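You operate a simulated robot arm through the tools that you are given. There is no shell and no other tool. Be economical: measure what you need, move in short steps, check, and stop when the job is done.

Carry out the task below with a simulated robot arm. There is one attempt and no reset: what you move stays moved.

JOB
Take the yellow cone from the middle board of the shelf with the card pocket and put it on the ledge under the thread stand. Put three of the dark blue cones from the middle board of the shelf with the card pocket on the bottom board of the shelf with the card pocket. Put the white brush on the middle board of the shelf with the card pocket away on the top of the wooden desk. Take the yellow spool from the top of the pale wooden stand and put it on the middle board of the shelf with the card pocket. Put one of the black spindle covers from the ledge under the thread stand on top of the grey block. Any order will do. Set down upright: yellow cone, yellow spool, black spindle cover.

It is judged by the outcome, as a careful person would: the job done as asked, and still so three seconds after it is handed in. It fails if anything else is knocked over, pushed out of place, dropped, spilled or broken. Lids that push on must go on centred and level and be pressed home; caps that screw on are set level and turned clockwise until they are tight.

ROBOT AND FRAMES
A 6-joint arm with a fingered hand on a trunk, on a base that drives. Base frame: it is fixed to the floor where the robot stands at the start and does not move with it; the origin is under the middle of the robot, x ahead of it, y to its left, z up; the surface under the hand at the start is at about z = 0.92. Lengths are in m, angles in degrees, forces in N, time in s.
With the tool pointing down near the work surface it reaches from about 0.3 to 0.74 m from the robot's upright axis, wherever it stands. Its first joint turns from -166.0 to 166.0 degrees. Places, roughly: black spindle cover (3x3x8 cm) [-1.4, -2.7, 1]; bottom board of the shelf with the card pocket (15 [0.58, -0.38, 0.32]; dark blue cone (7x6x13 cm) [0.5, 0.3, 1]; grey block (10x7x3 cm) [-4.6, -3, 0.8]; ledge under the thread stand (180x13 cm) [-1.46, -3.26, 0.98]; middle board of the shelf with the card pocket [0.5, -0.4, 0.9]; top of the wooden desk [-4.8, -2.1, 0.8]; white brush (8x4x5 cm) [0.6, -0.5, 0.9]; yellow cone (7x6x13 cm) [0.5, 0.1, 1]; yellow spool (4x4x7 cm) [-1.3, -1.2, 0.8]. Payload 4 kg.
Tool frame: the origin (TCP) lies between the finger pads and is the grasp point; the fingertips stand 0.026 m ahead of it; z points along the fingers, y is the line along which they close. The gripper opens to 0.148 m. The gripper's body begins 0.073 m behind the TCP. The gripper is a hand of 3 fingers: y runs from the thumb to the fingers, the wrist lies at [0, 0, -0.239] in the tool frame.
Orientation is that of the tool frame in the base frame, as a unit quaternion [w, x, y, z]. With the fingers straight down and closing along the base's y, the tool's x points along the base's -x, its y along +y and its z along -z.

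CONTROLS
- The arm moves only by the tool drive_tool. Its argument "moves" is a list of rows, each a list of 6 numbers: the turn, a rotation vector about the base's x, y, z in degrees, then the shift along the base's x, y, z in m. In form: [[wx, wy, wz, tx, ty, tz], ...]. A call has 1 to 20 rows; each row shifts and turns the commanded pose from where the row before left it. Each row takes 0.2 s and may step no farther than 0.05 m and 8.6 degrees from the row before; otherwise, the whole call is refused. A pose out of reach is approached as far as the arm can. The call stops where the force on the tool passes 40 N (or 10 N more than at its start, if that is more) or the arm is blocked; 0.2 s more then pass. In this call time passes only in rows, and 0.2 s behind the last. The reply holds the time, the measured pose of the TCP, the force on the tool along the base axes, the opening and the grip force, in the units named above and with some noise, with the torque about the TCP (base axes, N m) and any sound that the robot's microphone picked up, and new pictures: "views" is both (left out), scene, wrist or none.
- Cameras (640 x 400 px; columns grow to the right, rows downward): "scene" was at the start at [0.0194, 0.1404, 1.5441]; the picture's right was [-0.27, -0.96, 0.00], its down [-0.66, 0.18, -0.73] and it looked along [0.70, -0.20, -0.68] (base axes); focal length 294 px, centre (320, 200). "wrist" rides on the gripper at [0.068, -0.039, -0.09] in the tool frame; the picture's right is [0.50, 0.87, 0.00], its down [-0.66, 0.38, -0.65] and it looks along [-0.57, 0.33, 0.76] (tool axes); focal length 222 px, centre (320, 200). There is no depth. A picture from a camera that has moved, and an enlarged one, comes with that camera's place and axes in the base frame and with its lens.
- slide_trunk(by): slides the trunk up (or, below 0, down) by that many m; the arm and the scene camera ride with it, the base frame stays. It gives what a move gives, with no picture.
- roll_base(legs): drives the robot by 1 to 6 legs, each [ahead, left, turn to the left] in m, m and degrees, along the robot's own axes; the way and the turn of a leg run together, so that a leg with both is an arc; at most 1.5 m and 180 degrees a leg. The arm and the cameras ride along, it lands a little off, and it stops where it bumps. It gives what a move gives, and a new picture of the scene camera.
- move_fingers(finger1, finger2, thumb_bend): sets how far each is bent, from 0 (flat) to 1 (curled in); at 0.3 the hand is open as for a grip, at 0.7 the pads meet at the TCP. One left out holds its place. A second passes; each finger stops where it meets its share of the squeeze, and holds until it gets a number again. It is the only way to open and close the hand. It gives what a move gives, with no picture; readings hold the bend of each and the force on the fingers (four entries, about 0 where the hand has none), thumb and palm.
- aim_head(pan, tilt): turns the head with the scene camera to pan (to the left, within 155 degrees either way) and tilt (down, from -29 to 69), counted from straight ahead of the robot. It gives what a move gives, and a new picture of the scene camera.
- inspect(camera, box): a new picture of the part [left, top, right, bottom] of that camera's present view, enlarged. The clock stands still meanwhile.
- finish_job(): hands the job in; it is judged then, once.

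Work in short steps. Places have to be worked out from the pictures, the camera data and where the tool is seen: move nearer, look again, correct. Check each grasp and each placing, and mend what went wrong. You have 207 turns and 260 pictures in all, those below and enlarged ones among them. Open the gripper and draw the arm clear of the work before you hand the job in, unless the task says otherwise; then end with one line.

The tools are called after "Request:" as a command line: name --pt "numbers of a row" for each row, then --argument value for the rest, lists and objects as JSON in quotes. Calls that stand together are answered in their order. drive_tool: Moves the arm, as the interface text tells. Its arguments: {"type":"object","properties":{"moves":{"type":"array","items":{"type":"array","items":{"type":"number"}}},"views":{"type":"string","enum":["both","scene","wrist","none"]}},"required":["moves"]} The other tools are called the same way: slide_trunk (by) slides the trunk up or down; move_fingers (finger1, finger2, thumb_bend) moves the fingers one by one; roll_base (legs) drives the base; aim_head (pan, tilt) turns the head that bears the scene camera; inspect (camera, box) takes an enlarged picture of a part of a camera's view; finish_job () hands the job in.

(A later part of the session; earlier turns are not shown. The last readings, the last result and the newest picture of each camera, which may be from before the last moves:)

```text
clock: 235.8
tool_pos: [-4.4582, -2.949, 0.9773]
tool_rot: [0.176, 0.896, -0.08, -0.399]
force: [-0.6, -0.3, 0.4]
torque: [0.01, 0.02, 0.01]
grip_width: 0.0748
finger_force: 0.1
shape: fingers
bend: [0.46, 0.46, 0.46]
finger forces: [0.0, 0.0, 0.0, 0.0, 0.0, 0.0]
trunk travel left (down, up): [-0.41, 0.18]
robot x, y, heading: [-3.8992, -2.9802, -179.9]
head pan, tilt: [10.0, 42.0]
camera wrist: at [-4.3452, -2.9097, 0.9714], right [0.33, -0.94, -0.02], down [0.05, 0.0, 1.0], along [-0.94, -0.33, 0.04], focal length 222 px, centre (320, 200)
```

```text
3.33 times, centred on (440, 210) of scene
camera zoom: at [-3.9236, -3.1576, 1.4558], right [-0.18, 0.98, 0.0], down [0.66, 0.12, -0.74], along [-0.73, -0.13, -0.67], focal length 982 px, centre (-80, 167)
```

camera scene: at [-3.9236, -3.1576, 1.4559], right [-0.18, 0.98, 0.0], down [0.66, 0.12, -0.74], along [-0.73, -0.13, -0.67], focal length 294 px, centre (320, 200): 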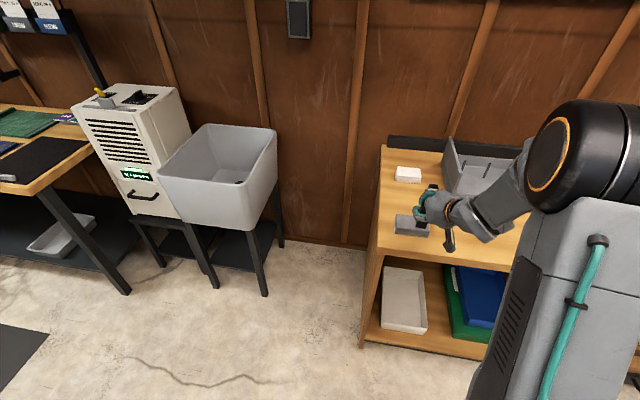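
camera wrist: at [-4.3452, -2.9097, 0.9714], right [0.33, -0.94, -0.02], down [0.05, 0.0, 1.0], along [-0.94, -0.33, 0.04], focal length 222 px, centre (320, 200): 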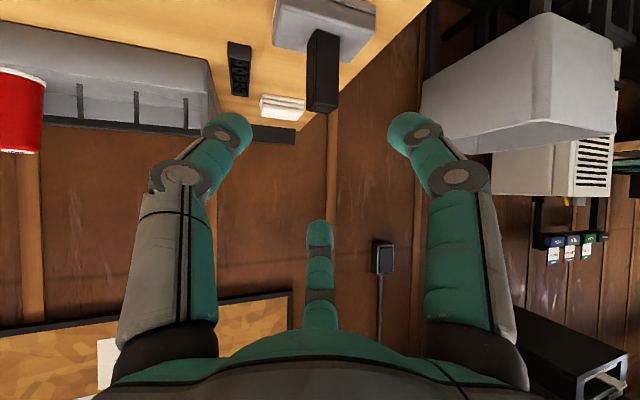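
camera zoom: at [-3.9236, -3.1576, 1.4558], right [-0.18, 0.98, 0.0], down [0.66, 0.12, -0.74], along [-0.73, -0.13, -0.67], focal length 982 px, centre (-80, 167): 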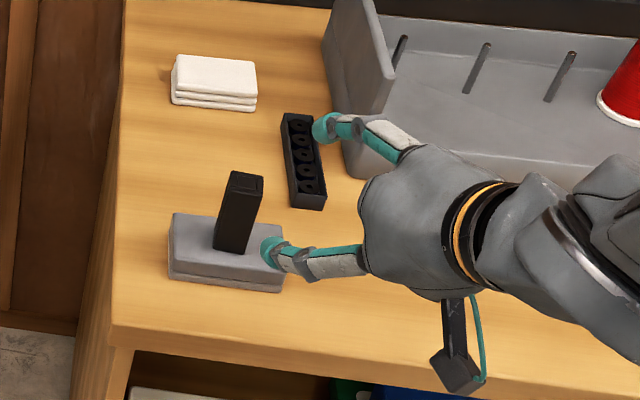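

The cover stands on the block. Raise the trunk, straighten the hand to vertical and back away.

Request:
slide_trunk --by 0.18

Request:
drive_tool --pt "7.67 0 0 0.02 0 0" --pt "7.67 0 0 0.02 0 0" --pt "7.67 0 0 0.02 0 0" --pt "0 -8 0 0 0 0" --pt "0 -8 0 0 0 0" --pt "0 -8 0 0 0 0" --pt "0 -8 0 0 0 0" --pt "0 -8 0 0 0 0" --pt "0 -8 0 0 0 0" --views "none"

Request:
roll_base --legs '[[-0.8, 0, 0]]'

Request:
roll_base --legs '[[0, -1.3, 0], [0, -1.3, 0]]'

```text
clock: 237.8
tool_pos: [-4.4583, -2.9498, 1.157]
tool_rot: [0.175, 0.896, -0.08, -0.4]
force: [-1.0, -0.8, 0.0]
torque: [0.0, 0.0, -0.06]
grip_width: 0.0748
finger_force: 0.1
shape: fingers
bend: [0.46, 0.46, 0.46]
finger forces: [0.0, 0.1, 0.1, 0.1, 0.0, 0.0]
trunk travel left (down, up): [-0.59, 0.0]
robot x, y, heading: [-3.9017, -2.9814, -179.7]
head pan, tilt: [10.0, 42.0]
```

```text
clock: 239.8
tool_pos: [-4.3981, -2.9378, 1.1551]
tool_rot: [-0.031, 0.997, -0.004, -0.065]
force: [0.4, -1.2, -0.4]
torque: [-0.03, 0.02, -0.01]
grip_width: 0.0752
finger_force: 0.0
shape: fingers
bend: [0.46, 0.46, 0.46]
finger forces: [0.0, 0.0, 0.0, 0.1, 0.0, 0.0]
out of reach, approached as far as the arm can: row 4, 5, 6, 7
trunk travel left (down, up): [-0.59, 0.0]
robot x, y, heading: [-3.904, -2.9824, -179.6]
head pan, tilt: [10.0, 42.0]
```

```text
clock: 244.1
tool_pos: [-3.5932, -2.936, 1.156]
tool_rot: [-0.031, 0.997, 0.005, -0.065]
force: [0.2, -0.5, -0.3]
torque: [0.0, -0.02, -0.03]
grip_width: 0.0752
finger_force: 0.0
shape: fingers
bend: [0.46, 0.46, 0.46]
finger forces: [0.1, 0.1, 0.0, 0.0, 0.0, 0.0]
trunk travel left (down, up): [-0.59, 0.0]
robot x, y, heading: [-3.0957, -2.9749, -178.8]
head pan, tilt: [10.0, 42.0]
camera scene: at [-3.1143, -3.1484, 1.6359], right [-0.19, 0.98, 0.0], down [0.66, 0.13, -0.74], along [-0.73, -0.14, -0.67], focal length 294 px, centre (320, 200)
```

scene: 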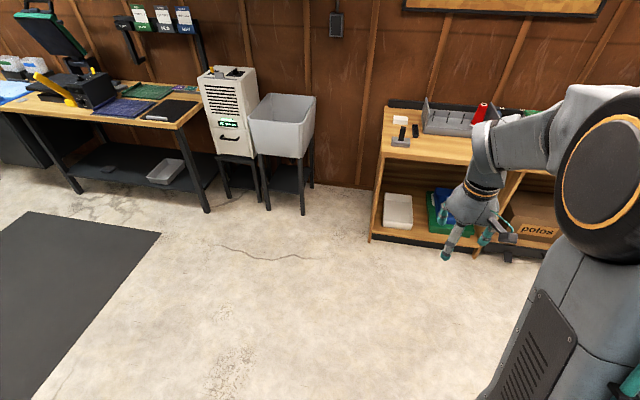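

```text
clock: 256.8
tool_pos: [-3.6094, -0.3249, 1.1559]
tool_rot: [-0.031, 0.997, -0.005, -0.064]
force: [0.0, -0.5, -0.3]
torque: [0.0, 0.02, -0.01]
grip_width: 0.0751
finger_force: 0.0
shape: fingers
bend: [0.46, 0.46, 0.46]
finger forces: [0.1, 0.0, 0.0, 0.1, 0.0, 0.0]
trunk travel left (down, up): [-0.59, 0.0]
robot x, y, heading: [-3.1132, -0.368, -180.0]
head pan, tilt: [10.0, 42.0]
camera scene: at [-3.1353, -0.5461, 1.6359], right [-0.17, 0.98, 0.0], down [0.66, 0.12, -0.74], along [-0.73, -0.13, -0.67], focal length 294 px, centre (320, 200)
```

scene: 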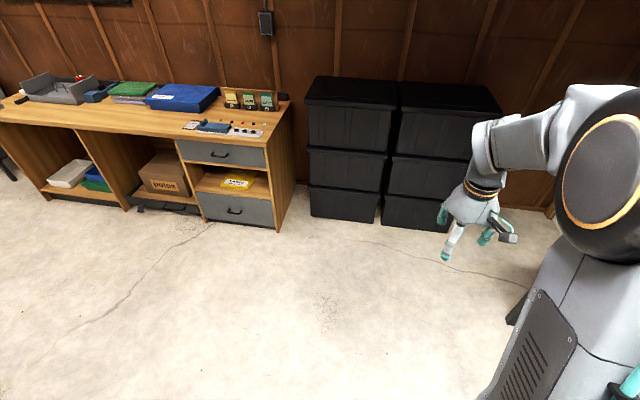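

Strafe right to the corridor's centre and back up to the stand's side.

Request:
roll_base --legs '[[0, -0.16, 0], [-1.3, 0, 0], [-1.25, 0, 0]]'

Request:
aim_head --pan 35 --tilt 40

```text
clock: 270.2
tool_pos: [-1.0779, -0.1146, 1.155]
tool_rot: [-0.03, 0.997, 0.011, -0.066]
force: [0.5, -0.4, 0.1]
torque: [0.0, -0.01, 0.02]
grip_width: 0.0751
finger_force: 0.0
shape: fingers
bend: [0.46, 0.46, 0.46]
finger forces: [0.0, 0.0, 0.0, 0.0, 0.0, 0.0]
trunk travel left (down, up): [-0.59, 0.0]
robot x, y, heading: [-0.579, -0.1442, -177.9]
head pan, tilt: [10.0, 42.0]
camera scene: at [-0.5963, -0.321, 1.6359], right [-0.21, 0.98, 0.0], down [0.65, 0.14, -0.74], along [-0.73, -0.15, -0.67], focal length 294 px, centre (320, 200)
```

scene: 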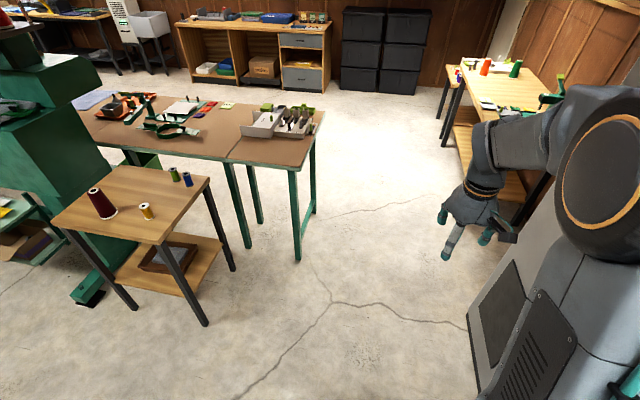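

```text
clock: 271.1
tool_pos: [-1.0776, -0.1153, 1.1561]
tool_rot: [-0.032, 0.997, 0.011, -0.066]
force: [-0.8, 0.6, 0.5]
torque: [-0.01, 0.02, 0.0]
grip_width: 0.0752
finger_force: 0.1
shape: fingers
bend: [0.46, 0.46, 0.46]
finger forces: [0.1, 0.1, 0.0, 0.0, 0.1, 0.0]
trunk travel left (down, up): [-0.59, 0.0]
robot x, y, heading: [-0.5771, -0.1476, -178.0]
head pan, tilt: [35.0, 40.0]
camera scene: at [-0.5827, -0.3548, 1.6388], right [-0.6, 0.8, 0.0], down [0.51, 0.39, -0.77], along [-0.61, -0.46, -0.64], focal length 294 px, centre (320, 200)
```

scene: 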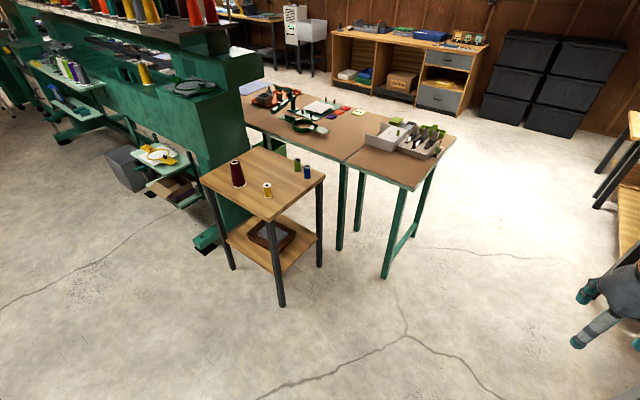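

Spool at ≈(-1.27,-1.18). Strafe left in front of the stand, straightening.

Request:
roll_base --legs '[[0, 1.06, -2]]'

Request:
aim_head --pan 0 --tilt 50

Request:
drive_tool --pt "0 0 0 -0.01 0 0" --views "wrist"

```text
clock: 276.4
tool_pos: [-1.0435, -1.1589, 1.1555]
tool_rot: [-0.031, 0.997, 0.009, -0.066]
force: [0.5, -0.1, -1.1]
torque: [-0.02, -0.03, 0.0]
grip_width: 0.075
finger_force: 0.1
shape: fingers
bend: [0.46, 0.46, 0.46]
finger forces: [0.0, 0.0, 0.1, 0.0, 0.1, 0.1]
trunk travel left (down, up): [-0.59, 0.0]
robot x, y, heading: [-0.5445, -1.1926, -177.8]
head pan, tilt: [35.0, 40.0]
camera scene: at [-0.5495, -1.3994, 1.6388], right [-0.6, 0.8, 0.0], down [0.51, 0.39, -0.77], along [-0.61, -0.46, -0.64], focal length 294 px, centre (320, 200)
```

scene: 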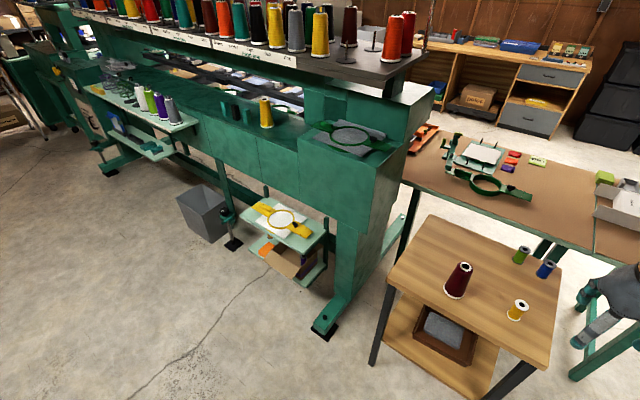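

```text
clock: 277.5
tool_pos: [-1.0441, -1.1584, 1.1558]
tool_rot: [-0.032, 0.997, 0.008, -0.066]
force: [-0.8, 0.4, 0.9]
torque: [-0.02, 0.0, 0.0]
grip_width: 0.0755
finger_force: 0.1
shape: fingers
bend: [0.46, 0.46, 0.46]
finger forces: [0.0, 0.0, 0.1, 0.1, 0.0, 0.0]
trunk travel left (down, up): [-0.59, 0.0]
robot x, y, heading: [-0.5442, -1.1899, -178.4]
head pan, tilt: [0.0, 50.0]
camera scene: at [-0.5584, -1.3508, 1.6247], right [-0.03, 1.0, 0.0], down [0.77, 0.02, -0.64], along [-0.64, -0.02, -0.77], focal length 294 px, centre (320, 200)
```

scene: 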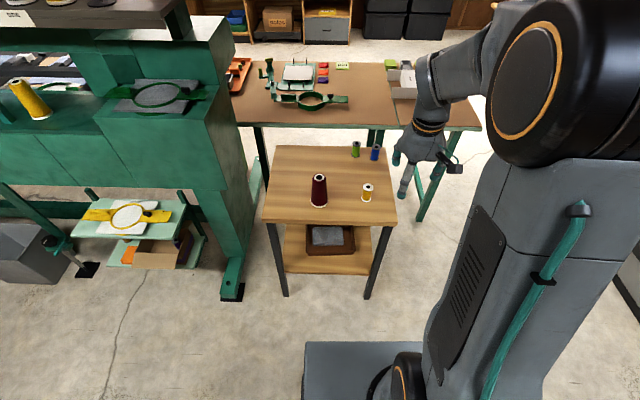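

```text
clock: 277.9
tool_pos: [-1.0557, -1.1586, 1.1541]
tool_rot: [-0.031, 0.997, 0.009, -0.066]
force: [0.2, 0.9, 0.5]
torque: [-0.01, -0.02, -0.01]
grip_width: 0.0752
finger_force: 0.0
shape: fingers
bend: [0.46, 0.46, 0.46]
finger forces: [0.1, 0.0, 0.0, 0.1, 0.0, 0.0]
trunk travel left (down, up): [-0.59, 0.0]
robot x, y, heading: [-0.5446, -1.1914, -178.3]
head pan, tilt: [0.0, 50.0]
camera wrist: at [-0.9763, -1.124, 1.2377], right [0.51, -0.85, -0.12], down [-0.56, -0.43, 0.71], along [-0.66, -0.29, -0.7], focal length 222 px, centre (320, 200)
```

wrist: 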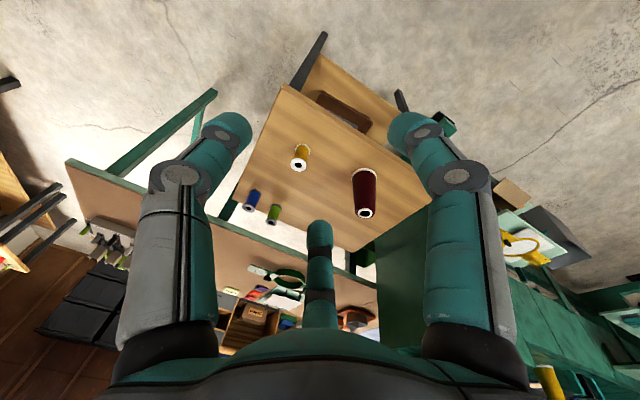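

Spool at (-1.28,-1.197), top ≈0.846. Make the tool exactly vertical, centre over it.

Request:
roll_base --legs '[[0.09, 0, 0]]'

Request:
drive_tool --pt "-3.4 -7.5 0 0 -0.038 0" --pt "0 0 0 -0.04 0 0" --pt "0 0 0 -0.04 0 0" --views "none"

Request:
slide_trunk --by -0.2

Request:
drive_tool --pt "0 0 0 -0.01 0 0" --views "both"

```text
clock: 279.0
tool_pos: [-1.1461, -1.162, 1.1554]
tool_rot: [-0.03, 0.997, 0.01, -0.065]
force: [-0.2, 0.2, 0.8]
torque: [0.04, -0.02, 0.0]
grip_width: 0.0753
finger_force: 0.0
shape: fingers
bend: [0.46, 0.46, 0.46]
finger forces: [0.0, 0.0, 0.1, 0.0, 0.1, 0.1]
trunk travel left (down, up): [-0.59, 0.0]
robot x, y, heading: [-0.6364, -1.1911, -178.2]
head pan, tilt: [0.0, 50.0]
camera scene: at [-0.6513, -1.3536, 1.6246], right [-0.03, 1.0, 0.0], down [0.77, 0.02, -0.64], along [-0.64, -0.02, -0.77], focal length 294 px, centre (320, 200)
```

scene: 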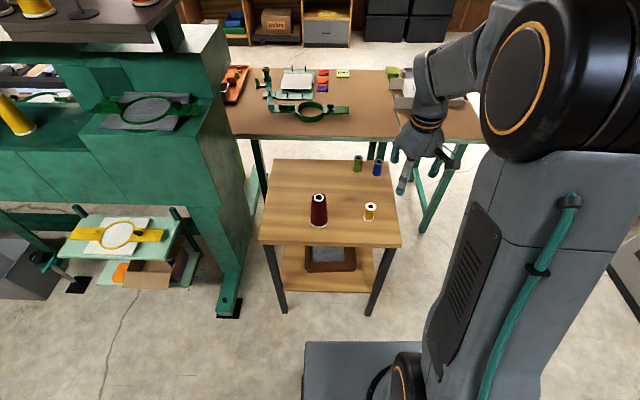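

```text
clock: 279.8
tool_pos: [-1.2229, -1.201, 1.1559]
tool_rot: [0.0, 1.0, 0.009, 0.0]
force: [0.2, -0.2, -0.6]
torque: [-0.02, -0.01, 0.0]
grip_width: 0.0752
finger_force: 0.0
shape: fingers
bend: [0.46, 0.46, 0.46]
finger forces: [0.0, 0.1, 0.1, 0.0, 0.1, 0.0]
trunk travel left (down, up): [-0.59, 0.0]
robot x, y, heading: [-0.6358, -1.1941, -178.2]
head pan, tilt: [0.0, 50.0]
```

```text
clock: 281.9
tool_pos: [-1.2232, -1.2005, 0.9566]
tool_rot: [0.0, 1.0, 0.009, -0.001]
force: [0.1, 0.6, -0.1]
torque: [-0.03, -0.04, 0.01]
grip_width: 0.0753
finger_force: 0.0
shape: fingers
bend: [0.46, 0.46, 0.46]
finger forces: [0.0, 0.1, 0.1, 0.1, 0.1, 0.0]
trunk travel left (down, up): [-0.39, 0.2]
robot x, y, heading: [-0.6398, -1.1894, -178.4]
head pan, tilt: [0.0, 50.0]
```

```text
clock: 282.3
tool_pos: [-1.2334, -1.1998, 0.9565]
tool_rot: [-0.001, 1.0, 0.009, -0.001]
force: [0.7, 0.1, 0.3]
torque: [0.0, 0.03, 0.0]
grip_width: 0.0749
finger_force: 0.0
shape: fingers
bend: [0.46, 0.46, 0.46]
finger forces: [0.0, 0.0, 0.1, 0.0, 0.0, 0.0]
trunk travel left (down, up): [-0.39, 0.2]
robot x, y, heading: [-0.6374, -1.1974, -178.2]
head pan, tilt: [0.0, 50.0]
camera scene: at [-0.6501, -1.3536, 1.4247], right [-0.03, 1.0, 0.0], down [0.77, 0.02, -0.64], along [-0.64, -0.02, -0.77], focal length 294 px, centre (320, 200)
camera wrist: at [-1.1663, -1.1605, 1.0457], right [0.52, -0.86, 0.0], down [-0.65, -0.39, 0.65], along [-0.56, -0.34, -0.76], focal length 222 px, centre (320, 200)
```

scene: 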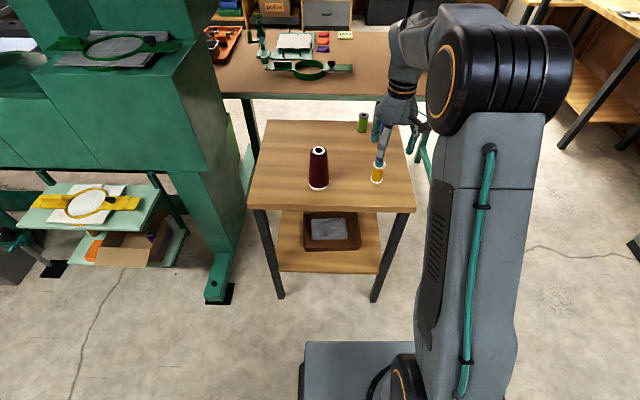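
wrist: 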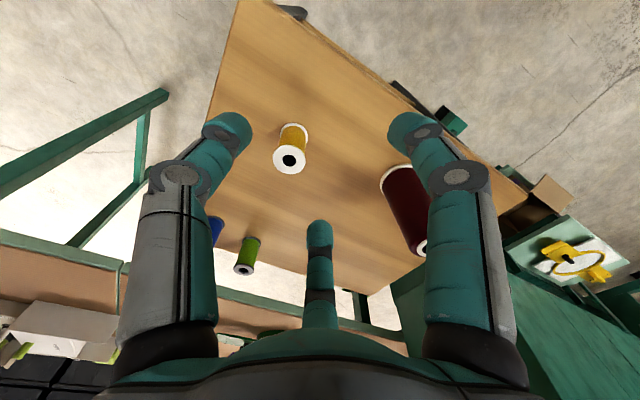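

Spool at (-1.283,-1.194). Centre and descend.

Request:
drive_tool --pt "0 0 0 -0.049 0.005 0" --pt "0 0 0 0 0 -0.04" --pt "0 0 0 0 0 -0.03" --views "wrist"

```text
clock: 283.1
tool_pos: [-1.2822, -1.1946, 0.8877]
tool_rot: [-0.001, 1.0, 0.01, 0.0]
force: [0.0, -0.2, -0.7]
torque: [0.03, 0.02, -0.01]
grip_width: 0.0749
finger_force: 0.1
shape: fingers
bend: [0.46, 0.46, 0.46]
finger forces: [0.0, 0.0, 0.0, 0.1, 0.0, 0.0]
trunk travel left (down, up): [-0.39, 0.2]
robot x, y, heading: [-0.6354, -1.1932, -178.2]
head pan, tilt: [0.0, 50.0]
camera wrist: at [-1.2154, -1.1546, 0.977], right [0.52, -0.86, 0.0], down [-0.65, -0.39, 0.65], along [-0.56, -0.34, -0.76], focal length 222 px, centre (320, 200)
```

wrist: 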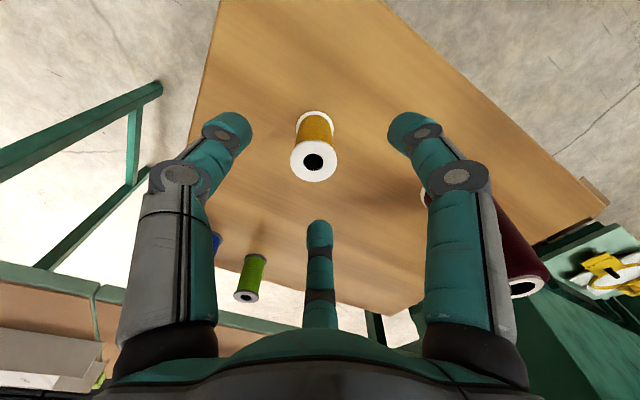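

Centred. Descend to z=0.816 and grip.

Request:
drive_tool --pt "0 0 0 -0.002 0.002 -0.03" --pt "0 0 0 0 0 -0.03" --pt "0 0 0 0 0 -0.012" --views "wrist"

Request:
move_fingers --finger1 0.7 --finger2 0.7 --thumb_bend 0.7

Request:
drive_tool --pt "0 0 0 0 0 0.03" --pt "0 0 0 0 0 0.04" --views "wrist"

```text
clock: 283.9
tool_pos: [-1.2849, -1.1946, 0.814]
tool_rot: [-0.001, 1.0, 0.01, 0.001]
force: [0.4, -0.3, 0.3]
torque: [-0.02, 0.01, 0.03]
grip_width: 0.0754
finger_force: 0.1
shape: fingers
bend: [0.46, 0.46, 0.46]
finger forces: [0.0, 0.0, 0.0, 0.1, 0.0, 0.1]
trunk travel left (down, up): [-0.39, 0.2]
robot x, y, heading: [-0.6379, -1.1962, -178.4]
head pan, tilt: [0.0, 50.0]
camera wrist: at [-1.2179, -1.1547, 0.9038], right [0.52, -0.86, 0.0], down [-0.65, -0.39, 0.65], along [-0.56, -0.34, -0.76], focal length 222 px, centre (320, 200)
```

wrist: 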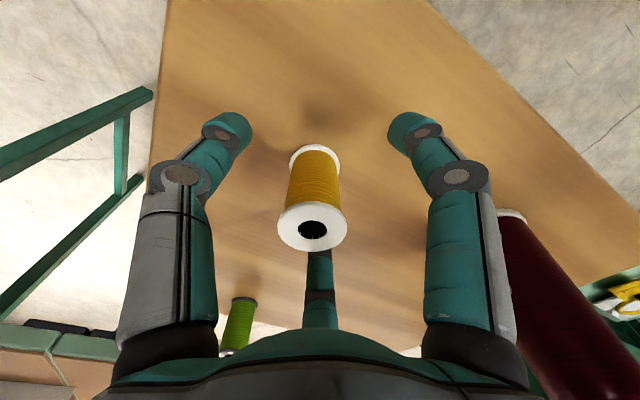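

```text
clock: 284.9
tool_pos: [-1.2846, -1.1942, 0.8145]
tool_rot: [0.0, 1.0, 0.009, 0.0]
force: [-0.1, 0.4, -0.2]
torque: [-0.03, 0.0, -0.01]
grip_width: 0.0249
finger_force: 13.3
shape: fingers
bend: [0.61, 0.6, 0.63]
finger forces: [7.1, 9.3, 0.0, 0.0, 10.4, 0.1]
trunk travel left (down, up): [-0.39, 0.2]
robot x, y, heading: [-0.638, -1.1954, -178.3]
head pan, tilt: [0.0, 50.0]
```

```text
clock: 285.5
tool_pos: [-1.2826, -1.1933, 0.8854]
tool_rot: [-0.001, 1.0, 0.01, 0.0]
force: [-0.1, 1.0, -0.3]
torque: [0.02, 0.01, 0.01]
grip_width: 0.0248
finger_force: 13.2
shape: fingers
bend: [0.61, 0.6, 0.63]
finger forces: [7.3, 9.2, 0.0, 0.0, 10.4, 0.1]
trunk travel left (down, up): [-0.39, 0.2]
robot x, y, heading: [-0.6358, -1.1922, -178.1]
head pan, tilt: [0.0, 50.0]
camera wrist: at [-1.2158, -1.1538, 0.9736], right [0.52, -0.86, 0.0], down [-0.65, -0.39, 0.65], along [-0.56, -0.34, -0.76], focal length 222 px, centre (320, 200)
```

wrist: 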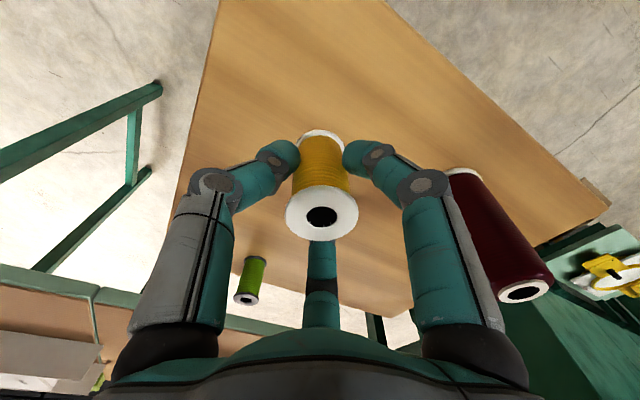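

Firm grip (base 0.0385 below TCP). Raise, retract, back off and turn toward the shelf.

Request:
slide_trunk --by 0.2

Request:
drive_tool --pt "0 0 0 0.04 0 0.02" --pt "0 0 0 0.04 0 0.02" --pt "0 0 0 0.045 0 0.02" --views "none"

Request:
roll_base --legs '[[-0.33, 0, 0], [0, 0, -180]]'

Request:
aim_head --pan 15 --tilt 45

```text
clock: 287.7
tool_pos: [-1.2827, -1.1939, 1.084]
tool_rot: [-0.001, 1.0, 0.01, 0.001]
force: [-0.9, 0.9, 0.3]
torque: [-0.01, 0.01, 0.01]
grip_width: 0.0249
finger_force: 13.5
shape: fingers
bend: [0.61, 0.6, 0.63]
finger forces: [7.2, 9.1, 0.0, 0.0, 10.4, 0.0]
trunk travel left (down, up): [-0.59, 0.0]
robot x, y, heading: [-0.6371, -1.1919, -178.1]
head pan, tilt: [0.0, 50.0]
```

```text
clock: 288.5
tool_pos: [-1.1558, -1.1911, 1.1453]
tool_rot: [0.0, 1.0, 0.01, -0.001]
force: [-0.2, -0.2, -0.4]
torque: [-0.04, 0.01, 0.0]
grip_width: 0.0248
finger_force: 12.9
shape: fingers
bend: [0.61, 0.6, 0.64]
finger forces: [7.1, 9.3, 0.0, 0.0, 10.3, 0.1]
trunk travel left (down, up): [-0.59, 0.0]
robot x, y, heading: [-0.6355, -1.1933, -178.1]
head pan, tilt: [0.0, 50.0]
```

```text
clock: 297.8
tool_pos: [0.2002, -1.1445, 1.145]
tool_rot: [0.0, -0.048, 0.999, -0.001]
force: [-0.4, 0.1, -0.2]
torque: [-0.03, -0.01, -0.02]
grip_width: 0.0243
finger_force: 12.9
shape: fingers
bend: [0.62, 0.6, 0.64]
finger forces: [6.6, 9.0, 0.0, 0.0, 10.3, 0.0]
trunk travel left (down, up): [-0.59, 0.0]
robot x, y, heading: [-0.3161, -1.1839, 6.2]
head pan, tilt: [0.0, 50.0]
camera scene: at [-0.319, -1.0193, 1.6246], right [0.11, -0.99, 0.0], down [-0.76, -0.08, -0.64], along [0.64, 0.07, -0.77], focal length 294 px, centre (320, 200)
```

scene: 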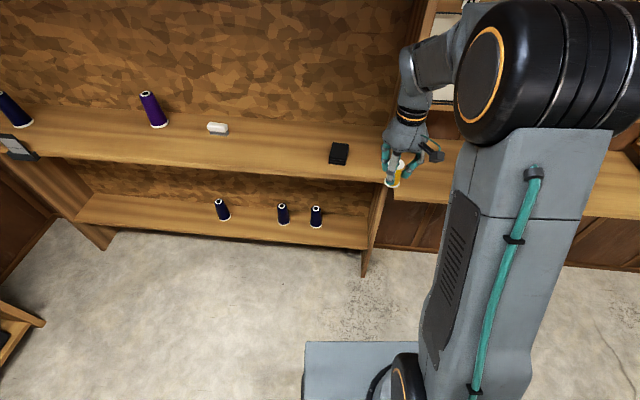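

```text
clock: 298.6
tool_pos: [0.2004, -1.1453, 1.1455]
tool_rot: [0.0, -0.048, 0.999, -0.002]
force: [0.1, 0.6, -0.7]
torque: [0.0, 0.01, -0.01]
grip_width: 0.0241
finger_force: 13.1
shape: fingers
bend: [0.62, 0.6, 0.64]
finger forces: [6.5, 9.0, 0.0, 0.0, 10.3, 0.0]
trunk travel left (down, up): [-0.59, 0.0]
robot x, y, heading: [-0.3203, -1.1833, 6.1]
head pan, tilt: [15.0, 45.0]
camera scene: at [-0.3198, -0.9982, 1.6315], right [0.36, -0.93, 0.0], down [-0.66, -0.26, -0.71], along [0.66, 0.26, -0.71], focal length 294 px, centre (320, 200)
```

scene: 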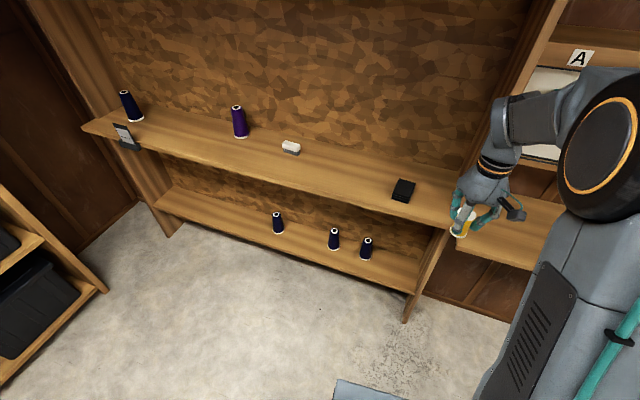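

Head to a free spot at about (0.53,-0.78) on the middle board.

Request:
roll_base --legs '[[0, 0, -6], [0, 0.42, 0], [0.22, 0, 0]]'

Request:
drive_tool --pt "0 0 0 0.04 0 0" --pt "0 0 0 0.04 0 0" --views "both"

```text
clock: 303.0
tool_pos: [0.4222, -0.7787, 1.1456]
tool_rot: [0.0, 0.005, 1.0, -0.001]
force: [-0.6, 0.5, 0.5]
torque: [0.02, 0.0, 0.01]
grip_width: 0.024
finger_force: 13.3
shape: fingers
bend: [0.62, 0.6, 0.64]
finger forces: [6.7, 9.1, 0.1, 0.0, 10.2, 0.0]
trunk travel left (down, up): [-0.59, 0.0]
robot x, y, heading: [-0.0997, -0.7611, -0.2]
head pan, tilt: [15.0, 45.0]
camera scene: at [-0.0783, -0.5774, 1.6315], right [0.26, -0.97, 0.0], down [-0.68, -0.18, -0.71], along [0.68, 0.18, -0.71], focal length 294 px, centre (320, 200)
```

scene: 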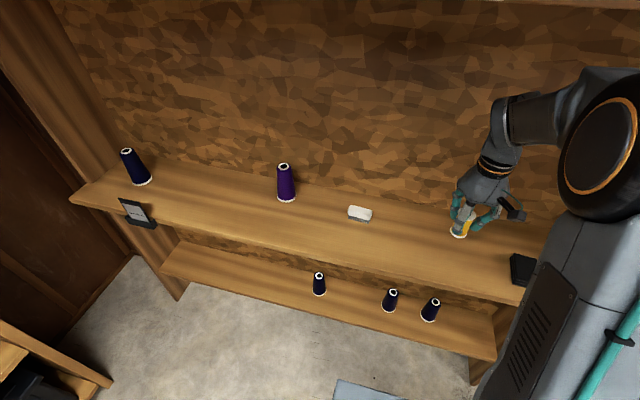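

```text
clock: 303.6
tool_pos: [0.5014, -0.7822, 1.1455]
tool_rot: [-0.001, 0.004, 1.0, -0.001]
force: [0.4, 0.5, -1.5]
torque: [0.0, 0.03, -0.03]
grip_width: 0.0242
finger_force: 12.8
shape: fingers
bend: [0.62, 0.6, 0.64]
finger forces: [6.7, 9.2, 0.0, 0.0, 10.2, 0.0]
trunk travel left (down, up): [-0.59, 0.0]
robot x, y, heading: [-0.0909, -0.7578, -0.0]
head pan, tilt: [15.0, 45.0]
camera scene: at [-0.0781, -0.5774, 1.6316], right [0.26, -0.97, 0.0], down [-0.68, -0.18, -0.71], along [0.68, 0.18, -0.71], focal length 294 px, centre (320, 200)
camera wrist: at [0.4349, -0.821, 1.2347], right [-0.49, 0.87, 0.0], down [0.66, 0.37, 0.65], along [0.57, 0.32, -0.76], focal length 222 px, centre (320, 200)
```

scene: 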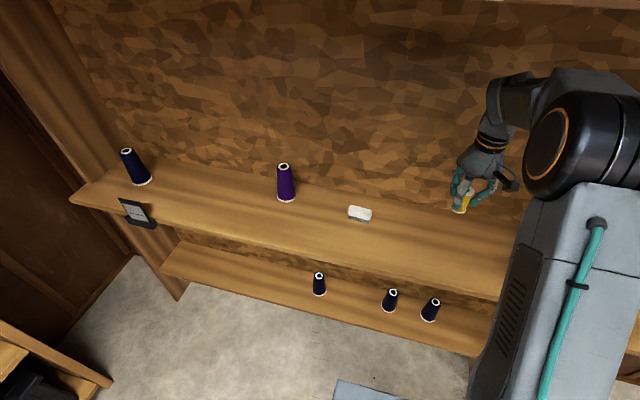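
wrist: 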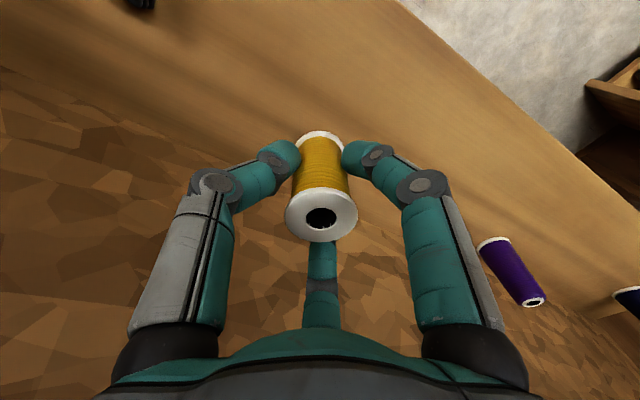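

Over the board at (0.52,-0.78). Lower to just above contact.

Request:
drive_tool --pt "0 0 0 0.015 0 -0.04" --pt "0 0 0 0 0 -0.045" --pt "0 0 0 0 0 -0.045" --pt "0 0 0 0 0 -0.04" --pt "0 0 0 0 0 -0.01" --views "wrist"

Request:
drive_tool --pt "0 0 0 0 0 -0.003" --views "none"

Request:
drive_tool --pt "0 0 0 0 0 -0.003" --views "none"

```text
clock: 304.8
tool_pos: [0.5155, -0.7766, 0.9643]
tool_rot: [0.002, 0.005, 1.0, -0.001]
force: [-1.1, -1.5, 20.5]
torque: [-0.07, -0.03, 0.03]
grip_width: 0.0222
finger_force: 16.6
shape: fingers
bend: [0.62, 0.6, 0.65]
finger forces: [9.8, 11.3, 0.0, 0.0, 13.3, 0.0]
trunk travel left (down, up): [-0.59, 0.0]
robot x, y, heading: [-0.0959, -0.7598, -0.2]
head pan, tilt: [15.0, 45.0]
camera wrist: at [0.447, -0.817, 1.053], right [-0.49, 0.87, 0.0], down [0.66, 0.37, 0.66], along [0.57, 0.32, -0.76], focal length 222 px, centre (320, 200)
```

wrist: 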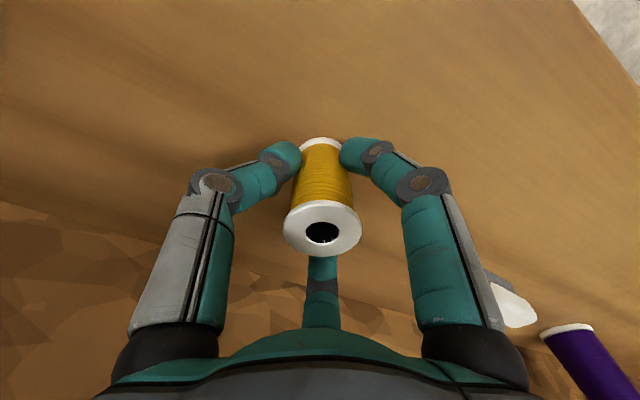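

```text
clock: 305.2
tool_pos: [0.5143, -0.7789, 0.9615]
tool_rot: [0.002, 0.005, 1.0, -0.001]
force: [0.1, -1.6, 26.2]
torque: [-0.01, -0.04, 0.03]
grip_width: 0.0217
finger_force: 18.2
shape: fingers
bend: [0.62, 0.6, 0.65]
finger forces: [10.4, 12.4, 0.0, 0.1, 13.4, 0.0]
trunk travel left (down, up): [-0.59, 0.0]
robot x, y, heading: [-0.1003, -0.7626, 0.0]
head pan, tilt: [15.0, 45.0]
```

```text
clock: 305.6
tool_pos: [0.515, -0.7792, 0.9602]
tool_rot: [0.002, 0.004, 1.0, 0.0]
force: [-1.2, 0.2, 24.7]
torque: [0.07, -0.07, 0.04]
grip_width: 0.0217
finger_force: 17.5
shape: fingers
bend: [0.62, 0.6, 0.66]
finger forces: [10.7, 12.9, 0.0, 0.0, 12.1, 0.1]
trunk travel left (down, up): [-0.59, 0.0]
robot x, y, heading: [-0.0954, -0.7621, 0.1]
head pan, tilt: [15.0, 45.0]
```

Already in contact. Relieve the pressure, open and rise straight up.

Request:
drive_tool --pt "0 0 0 0 0 0.006" --views "none"

Request:
move_fingers --finger1 0.45 --finger2 0.45 --thumb_bend 0.45

Request:
drive_tool --pt "0 0 0 0 0 0.04" --pt "0 0 0 0 0 0.04" --pt "0 0 0 0 0 0.04" --pt "0 0 0 0 0 0.04" --views "both"

```text
clock: 306.0
tool_pos: [0.5151, -0.779, 0.9624]
tool_rot: [-0.002, 0.005, 1.0, -0.001]
force: [-0.1, -0.2, -0.2]
torque: [0.02, -0.01, 0.02]
grip_width: 0.022
finger_force: 13.0
shape: fingers
bend: [0.61, 0.59, 0.65]
finger forces: [7.3, 9.8, 0.0, 0.0, 9.5, 0.1]
trunk travel left (down, up): [-0.59, 0.0]
robot x, y, heading: [-0.0982, -0.7588, 0.3]
head pan, tilt: [15.0, 45.0]
```

```text
clock: 307.0
tool_pos: [0.5164, -0.7801, 0.9637]
tool_rot: [0.0, 0.004, 1.0, -0.001]
force: [0.5, 0.1, 0.0]
torque: [0.0, 0.02, 0.0]
grip_width: 0.078
finger_force: 0.1
shape: fingers
bend: [0.45, 0.45, 0.45]
finger forces: [0.1, 0.0, 0.0, 0.0, 0.1, 0.0]
trunk travel left (down, up): [-0.59, 0.0]
robot x, y, heading: [-0.098, -0.7651, 0.2]
head pan, tilt: [15.0, 45.0]
```

```text
clock: 308.0
tool_pos: [0.5182, -0.7772, 1.1249]
tool_rot: [0.001, 0.005, 1.0, -0.001]
force: [0.0, 0.2, 0.0]
torque: [0.0, 0.02, 0.0]
grip_width: 0.0783
finger_force: 0.0
shape: fingers
bend: [0.45, 0.45, 0.45]
finger forces: [0.0, 0.0, 0.1, 0.0, 0.1, 0.0]
trunk travel left (down, up): [-0.59, 0.0]
robot x, y, heading: [-0.097, -0.7584, 0.1]
head pan, tilt: [15.0, 45.0]
camera scene: at [-0.0794, -0.5774, 1.6315], right [0.26, -0.97, 0.0], down [-0.68, -0.18, -0.71], along [0.68, 0.18, -0.71], focal length 294 px, centre (320, 200)
camera wrist: at [0.4515, -0.8163, 1.2141], right [-0.49, 0.87, 0.0], down [0.66, 0.37, 0.65], along [0.57, 0.32, -0.76], focal length 222 px, centre (320, 200)
```

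scene: 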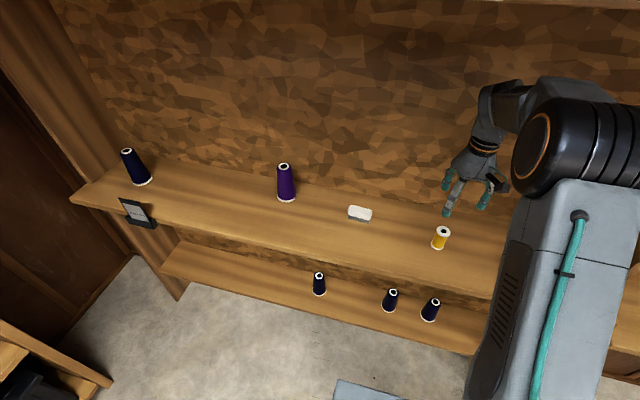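
wrist: 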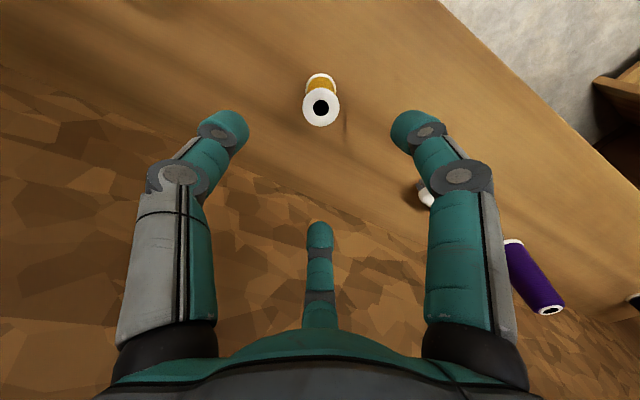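

The spool stands. Now the brush: strafe left 0.25 and look from above.

Request:
roll_base --legs '[[0, 0.25, 0]]'

Request:
drive_tool --pt "0 0 0 0 0 0.01" --views "wrist"

Request:
inspect --camera "scene" --box '[340, 120, 540, 260]'

```text
clock: 309.9
tool_pos: [0.5186, -0.5216, 1.1244]
tool_rot: [0.0, 0.005, 1.0, 0.0]
force: [0.6, 0.8, 0.3]
torque: [0.0, 0.0, 0.02]
grip_width: 0.0784
finger_force: 0.0
shape: fingers
bend: [0.45, 0.45, 0.45]
finger forces: [0.0, 0.0, 0.0, 0.0, 0.1, 0.0]
trunk travel left (down, up): [-0.59, 0.0]
robot x, y, heading: [-0.0999, -0.5046, -0.1]
head pan, tilt: [15.0, 45.0]
camera scene: at [-0.0794, -0.3202, 1.6315], right [0.26, -0.97, 0.0], down [-0.68, -0.18, -0.71], along [0.68, 0.18, -0.71], focal length 294 px, centre (320, 200)
```

scene: 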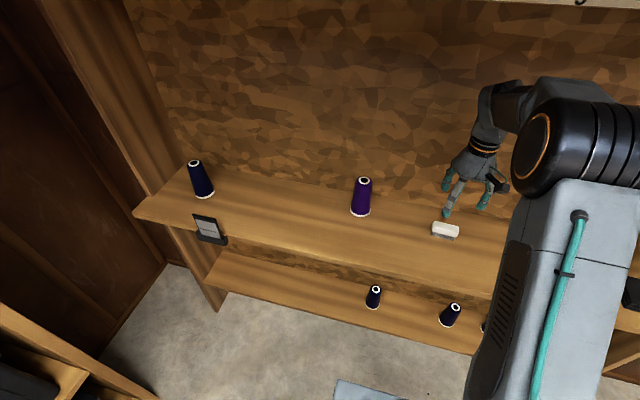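

```text
clock: 310.3
tool_pos: [0.5197, -0.5231, 1.1339]
tool_rot: [0.001, 0.005, 1.0, 0.0]
force: [0.7, -0.1, -0.5]
torque: [-0.02, 0.01, 0.03]
grip_width: 0.0782
finger_force: 0.0
shape: fingers
bend: [0.45, 0.45, 0.45]
finger forces: [0.0, 0.0, 0.1, 0.0, 0.1, 0.0]
trunk travel left (down, up): [-0.59, 0.0]
robot x, y, heading: [-0.0977, -0.504, 0.1]
head pan, tilt: [15.0, 45.0]
camera wrist: at [0.4518, -0.5611, 1.2232], right [-0.49, 0.87, 0.0], down [0.66, 0.37, 0.65], along [0.57, 0.32, -0.76], focal length 222 px, centre (320, 200)
```

wrist: 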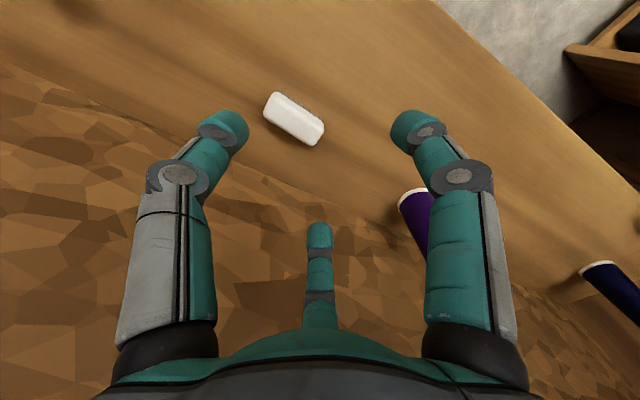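

```text
2.86 times, centred on (440, 190) of scene
camera zoom: at [-0.0794, -0.3208, 1.6316], right [0.26, -0.97, 0.0], down [-0.68, -0.18, -0.71], along [0.68, 0.18, -0.71], focal length 841 px, centre (-23, 229)
```

zoom: 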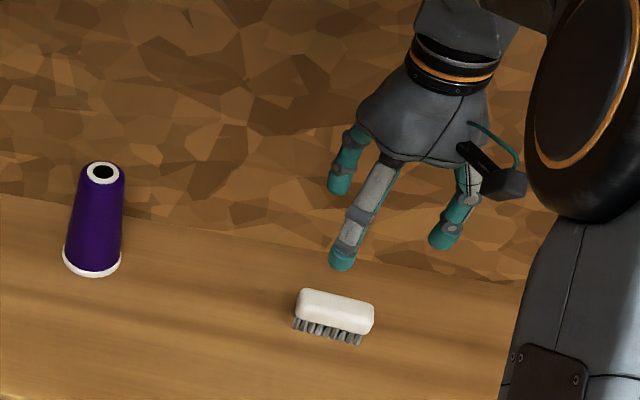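

Brush centre (0.549,-0.541), long axis along y, standing on its bristles, top ≈0.97. With the present yaw the two fingers squeeze its long sides. Open the hand, centre and descend.

Request:
move_fingers --finger1 0.33 --finger2 0.33 --thumb_bend 0.3

Request:
drive_tool --pt "0 0 0 0.03 -0.018 0" --pt "0 0 0 0 0 -0.04" --pt "0 0 0 0 0 -0.04" --views "wrist"

Request:
inspect --camera "wrist" --box '[220, 80, 420, 230]'

```text
clock: 311.3
tool_pos: [0.5198, -0.5224, 1.1341]
tool_rot: [0.0, 0.005, 1.0, 0.0]
force: [-0.6, 0.3, -0.6]
torque: [0.02, 0.02, -0.02]
grip_width: 0.122
finger_force: 0.1
shape: fingers
bend: [0.33, 0.33, 0.3]
finger forces: [0.0, 0.0, 0.0, 0.0, 0.1, 0.0]
trunk travel left (down, up): [-0.59, 0.0]
robot x, y, heading: [-0.0963, -0.5027, 0.2]
head pan, tilt: [15.0, 45.0]
```

```text
clock: 312.1
tool_pos: [0.5497, -0.5378, 1.0551]
tool_rot: [0.0, 0.006, 1.0, 0.0]
force: [0.3, -0.3, 0.5]
torque: [0.01, -0.02, 0.0]
grip_width: 0.122
finger_force: 0.1
shape: fingers
bend: [0.33, 0.33, 0.3]
finger forces: [0.1, 0.1, 0.0, 0.0, 0.0, 0.0]
trunk travel left (down, up): [-0.59, 0.0]
robot x, y, heading: [-0.0999, -0.5032, 0.1]
head pan, tilt: [15.0, 45.0]
camera wrist: at [0.4822, -0.5761, 1.1447], right [-0.49, 0.87, 0.0], down [0.66, 0.37, 0.65], along [0.57, 0.32, -0.76], focal length 222 px, centre (320, 200)
```

wrist: 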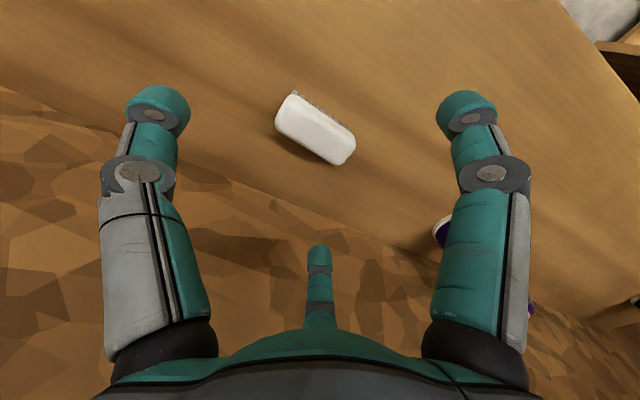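

```text
2.67 times, centred on (320, 155) of wrist
camera zoom: at [0.4822, -0.5761, 1.1447], right [-0.49, 0.87, 0.0], down [0.66, 0.37, 0.65], along [0.57, 0.32, -0.76], focal length 592 px, centre (320, 320)
```

zoom: 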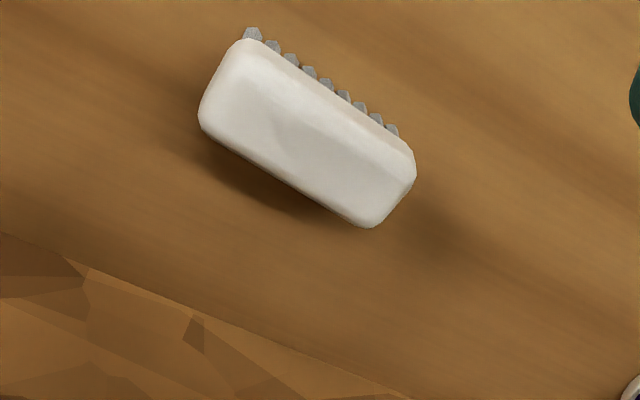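

Centre (0.553,-0.540). Descend to z=0.957 and close.

Request:
drive_tool --pt "0 0 0 0.003 -0.003 -0.04" --pt "0 0 0 0 0 -0.04" --pt "0 0 0 0 0 -0.018" --views "wrist"

Request:
move_fingers --finger1 0.7 --finger2 0.7 --thumb_bend 0.6

Request:
drive_tool --pt "0 0 0 0 0 0.02" --views "wrist"

```text
clock: 312.9
tool_pos: [0.5512, -0.5405, 0.9557]
tool_rot: [0.0, 0.006, 1.0, -0.001]
force: [0.0, 0.3, -0.5]
torque: [-0.02, 0.04, 0.02]
grip_width: 0.1222
finger_force: 0.0
shape: fingers
bend: [0.33, 0.33, 0.3]
finger forces: [0.1, 0.0, 0.0, 0.0, 0.0, 0.1]
trunk travel left (down, up): [-0.59, 0.0]
robot x, y, heading: [-0.0966, -0.5061, -0.1]
head pan, tilt: [15.0, 45.0]
camera wrist: at [0.4829, -0.5785, 1.0447], right [-0.49, 0.87, 0.0], down [0.66, 0.37, 0.65], along [0.57, 0.32, -0.76], focal length 222 px, centre (320, 200)
```

wrist: 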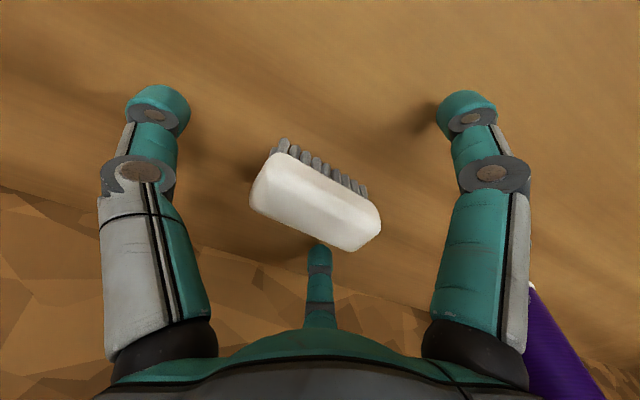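

```text
clock: 313.9
tool_pos: [0.5512, -0.5401, 0.9552]
tool_rot: [0.0, 0.006, 1.0, -0.001]
force: [-0.3, 0.0, -0.7]
torque: [-0.01, -0.03, 0.01]
grip_width: 0.028
finger_force: 8.4
shape: fingers
bend: [0.63, 0.62, 0.58]
finger forces: [6.0, 6.6, 0.0, 0.0, 3.6, 0.1]
trunk travel left (down, up): [-0.59, 0.0]
robot x, y, heading: [-0.0953, -0.5017, 0.2]
head pan, tilt: [15.0, 45.0]
```

```text
clock: 314.3
tool_pos: [0.5509, -0.5403, 0.9751]
tool_rot: [0.0, 0.004, 1.0, -0.001]
force: [-0.2, 0.3, -1.2]
torque: [0.01, 0.0, 0.0]
grip_width: 0.0281
finger_force: 8.9
shape: fingers
bend: [0.63, 0.62, 0.58]
finger forces: [6.0, 6.6, 0.1, 0.0, 3.5, 0.0]
trunk travel left (down, up): [-0.59, 0.0]
robot x, y, heading: [-0.0985, -0.5061, 0.1]
head pan, tilt: [15.0, 45.0]
camera wrist: at [0.4835, -0.5785, 1.0644], right [-0.49, 0.87, 0.0], down [0.66, 0.37, 0.65], along [0.57, 0.32, -0.76], focal length 222 px, centre (320, 200)
```

wrist: 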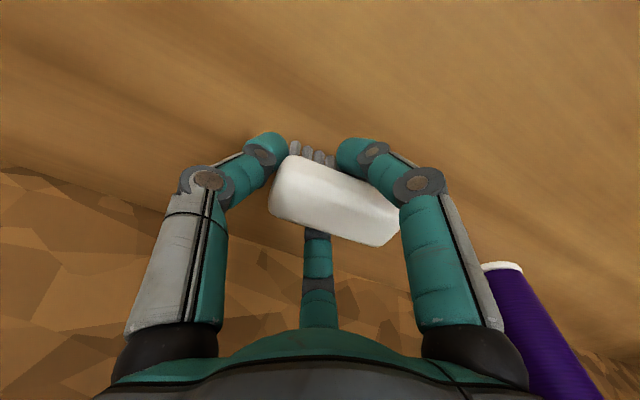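

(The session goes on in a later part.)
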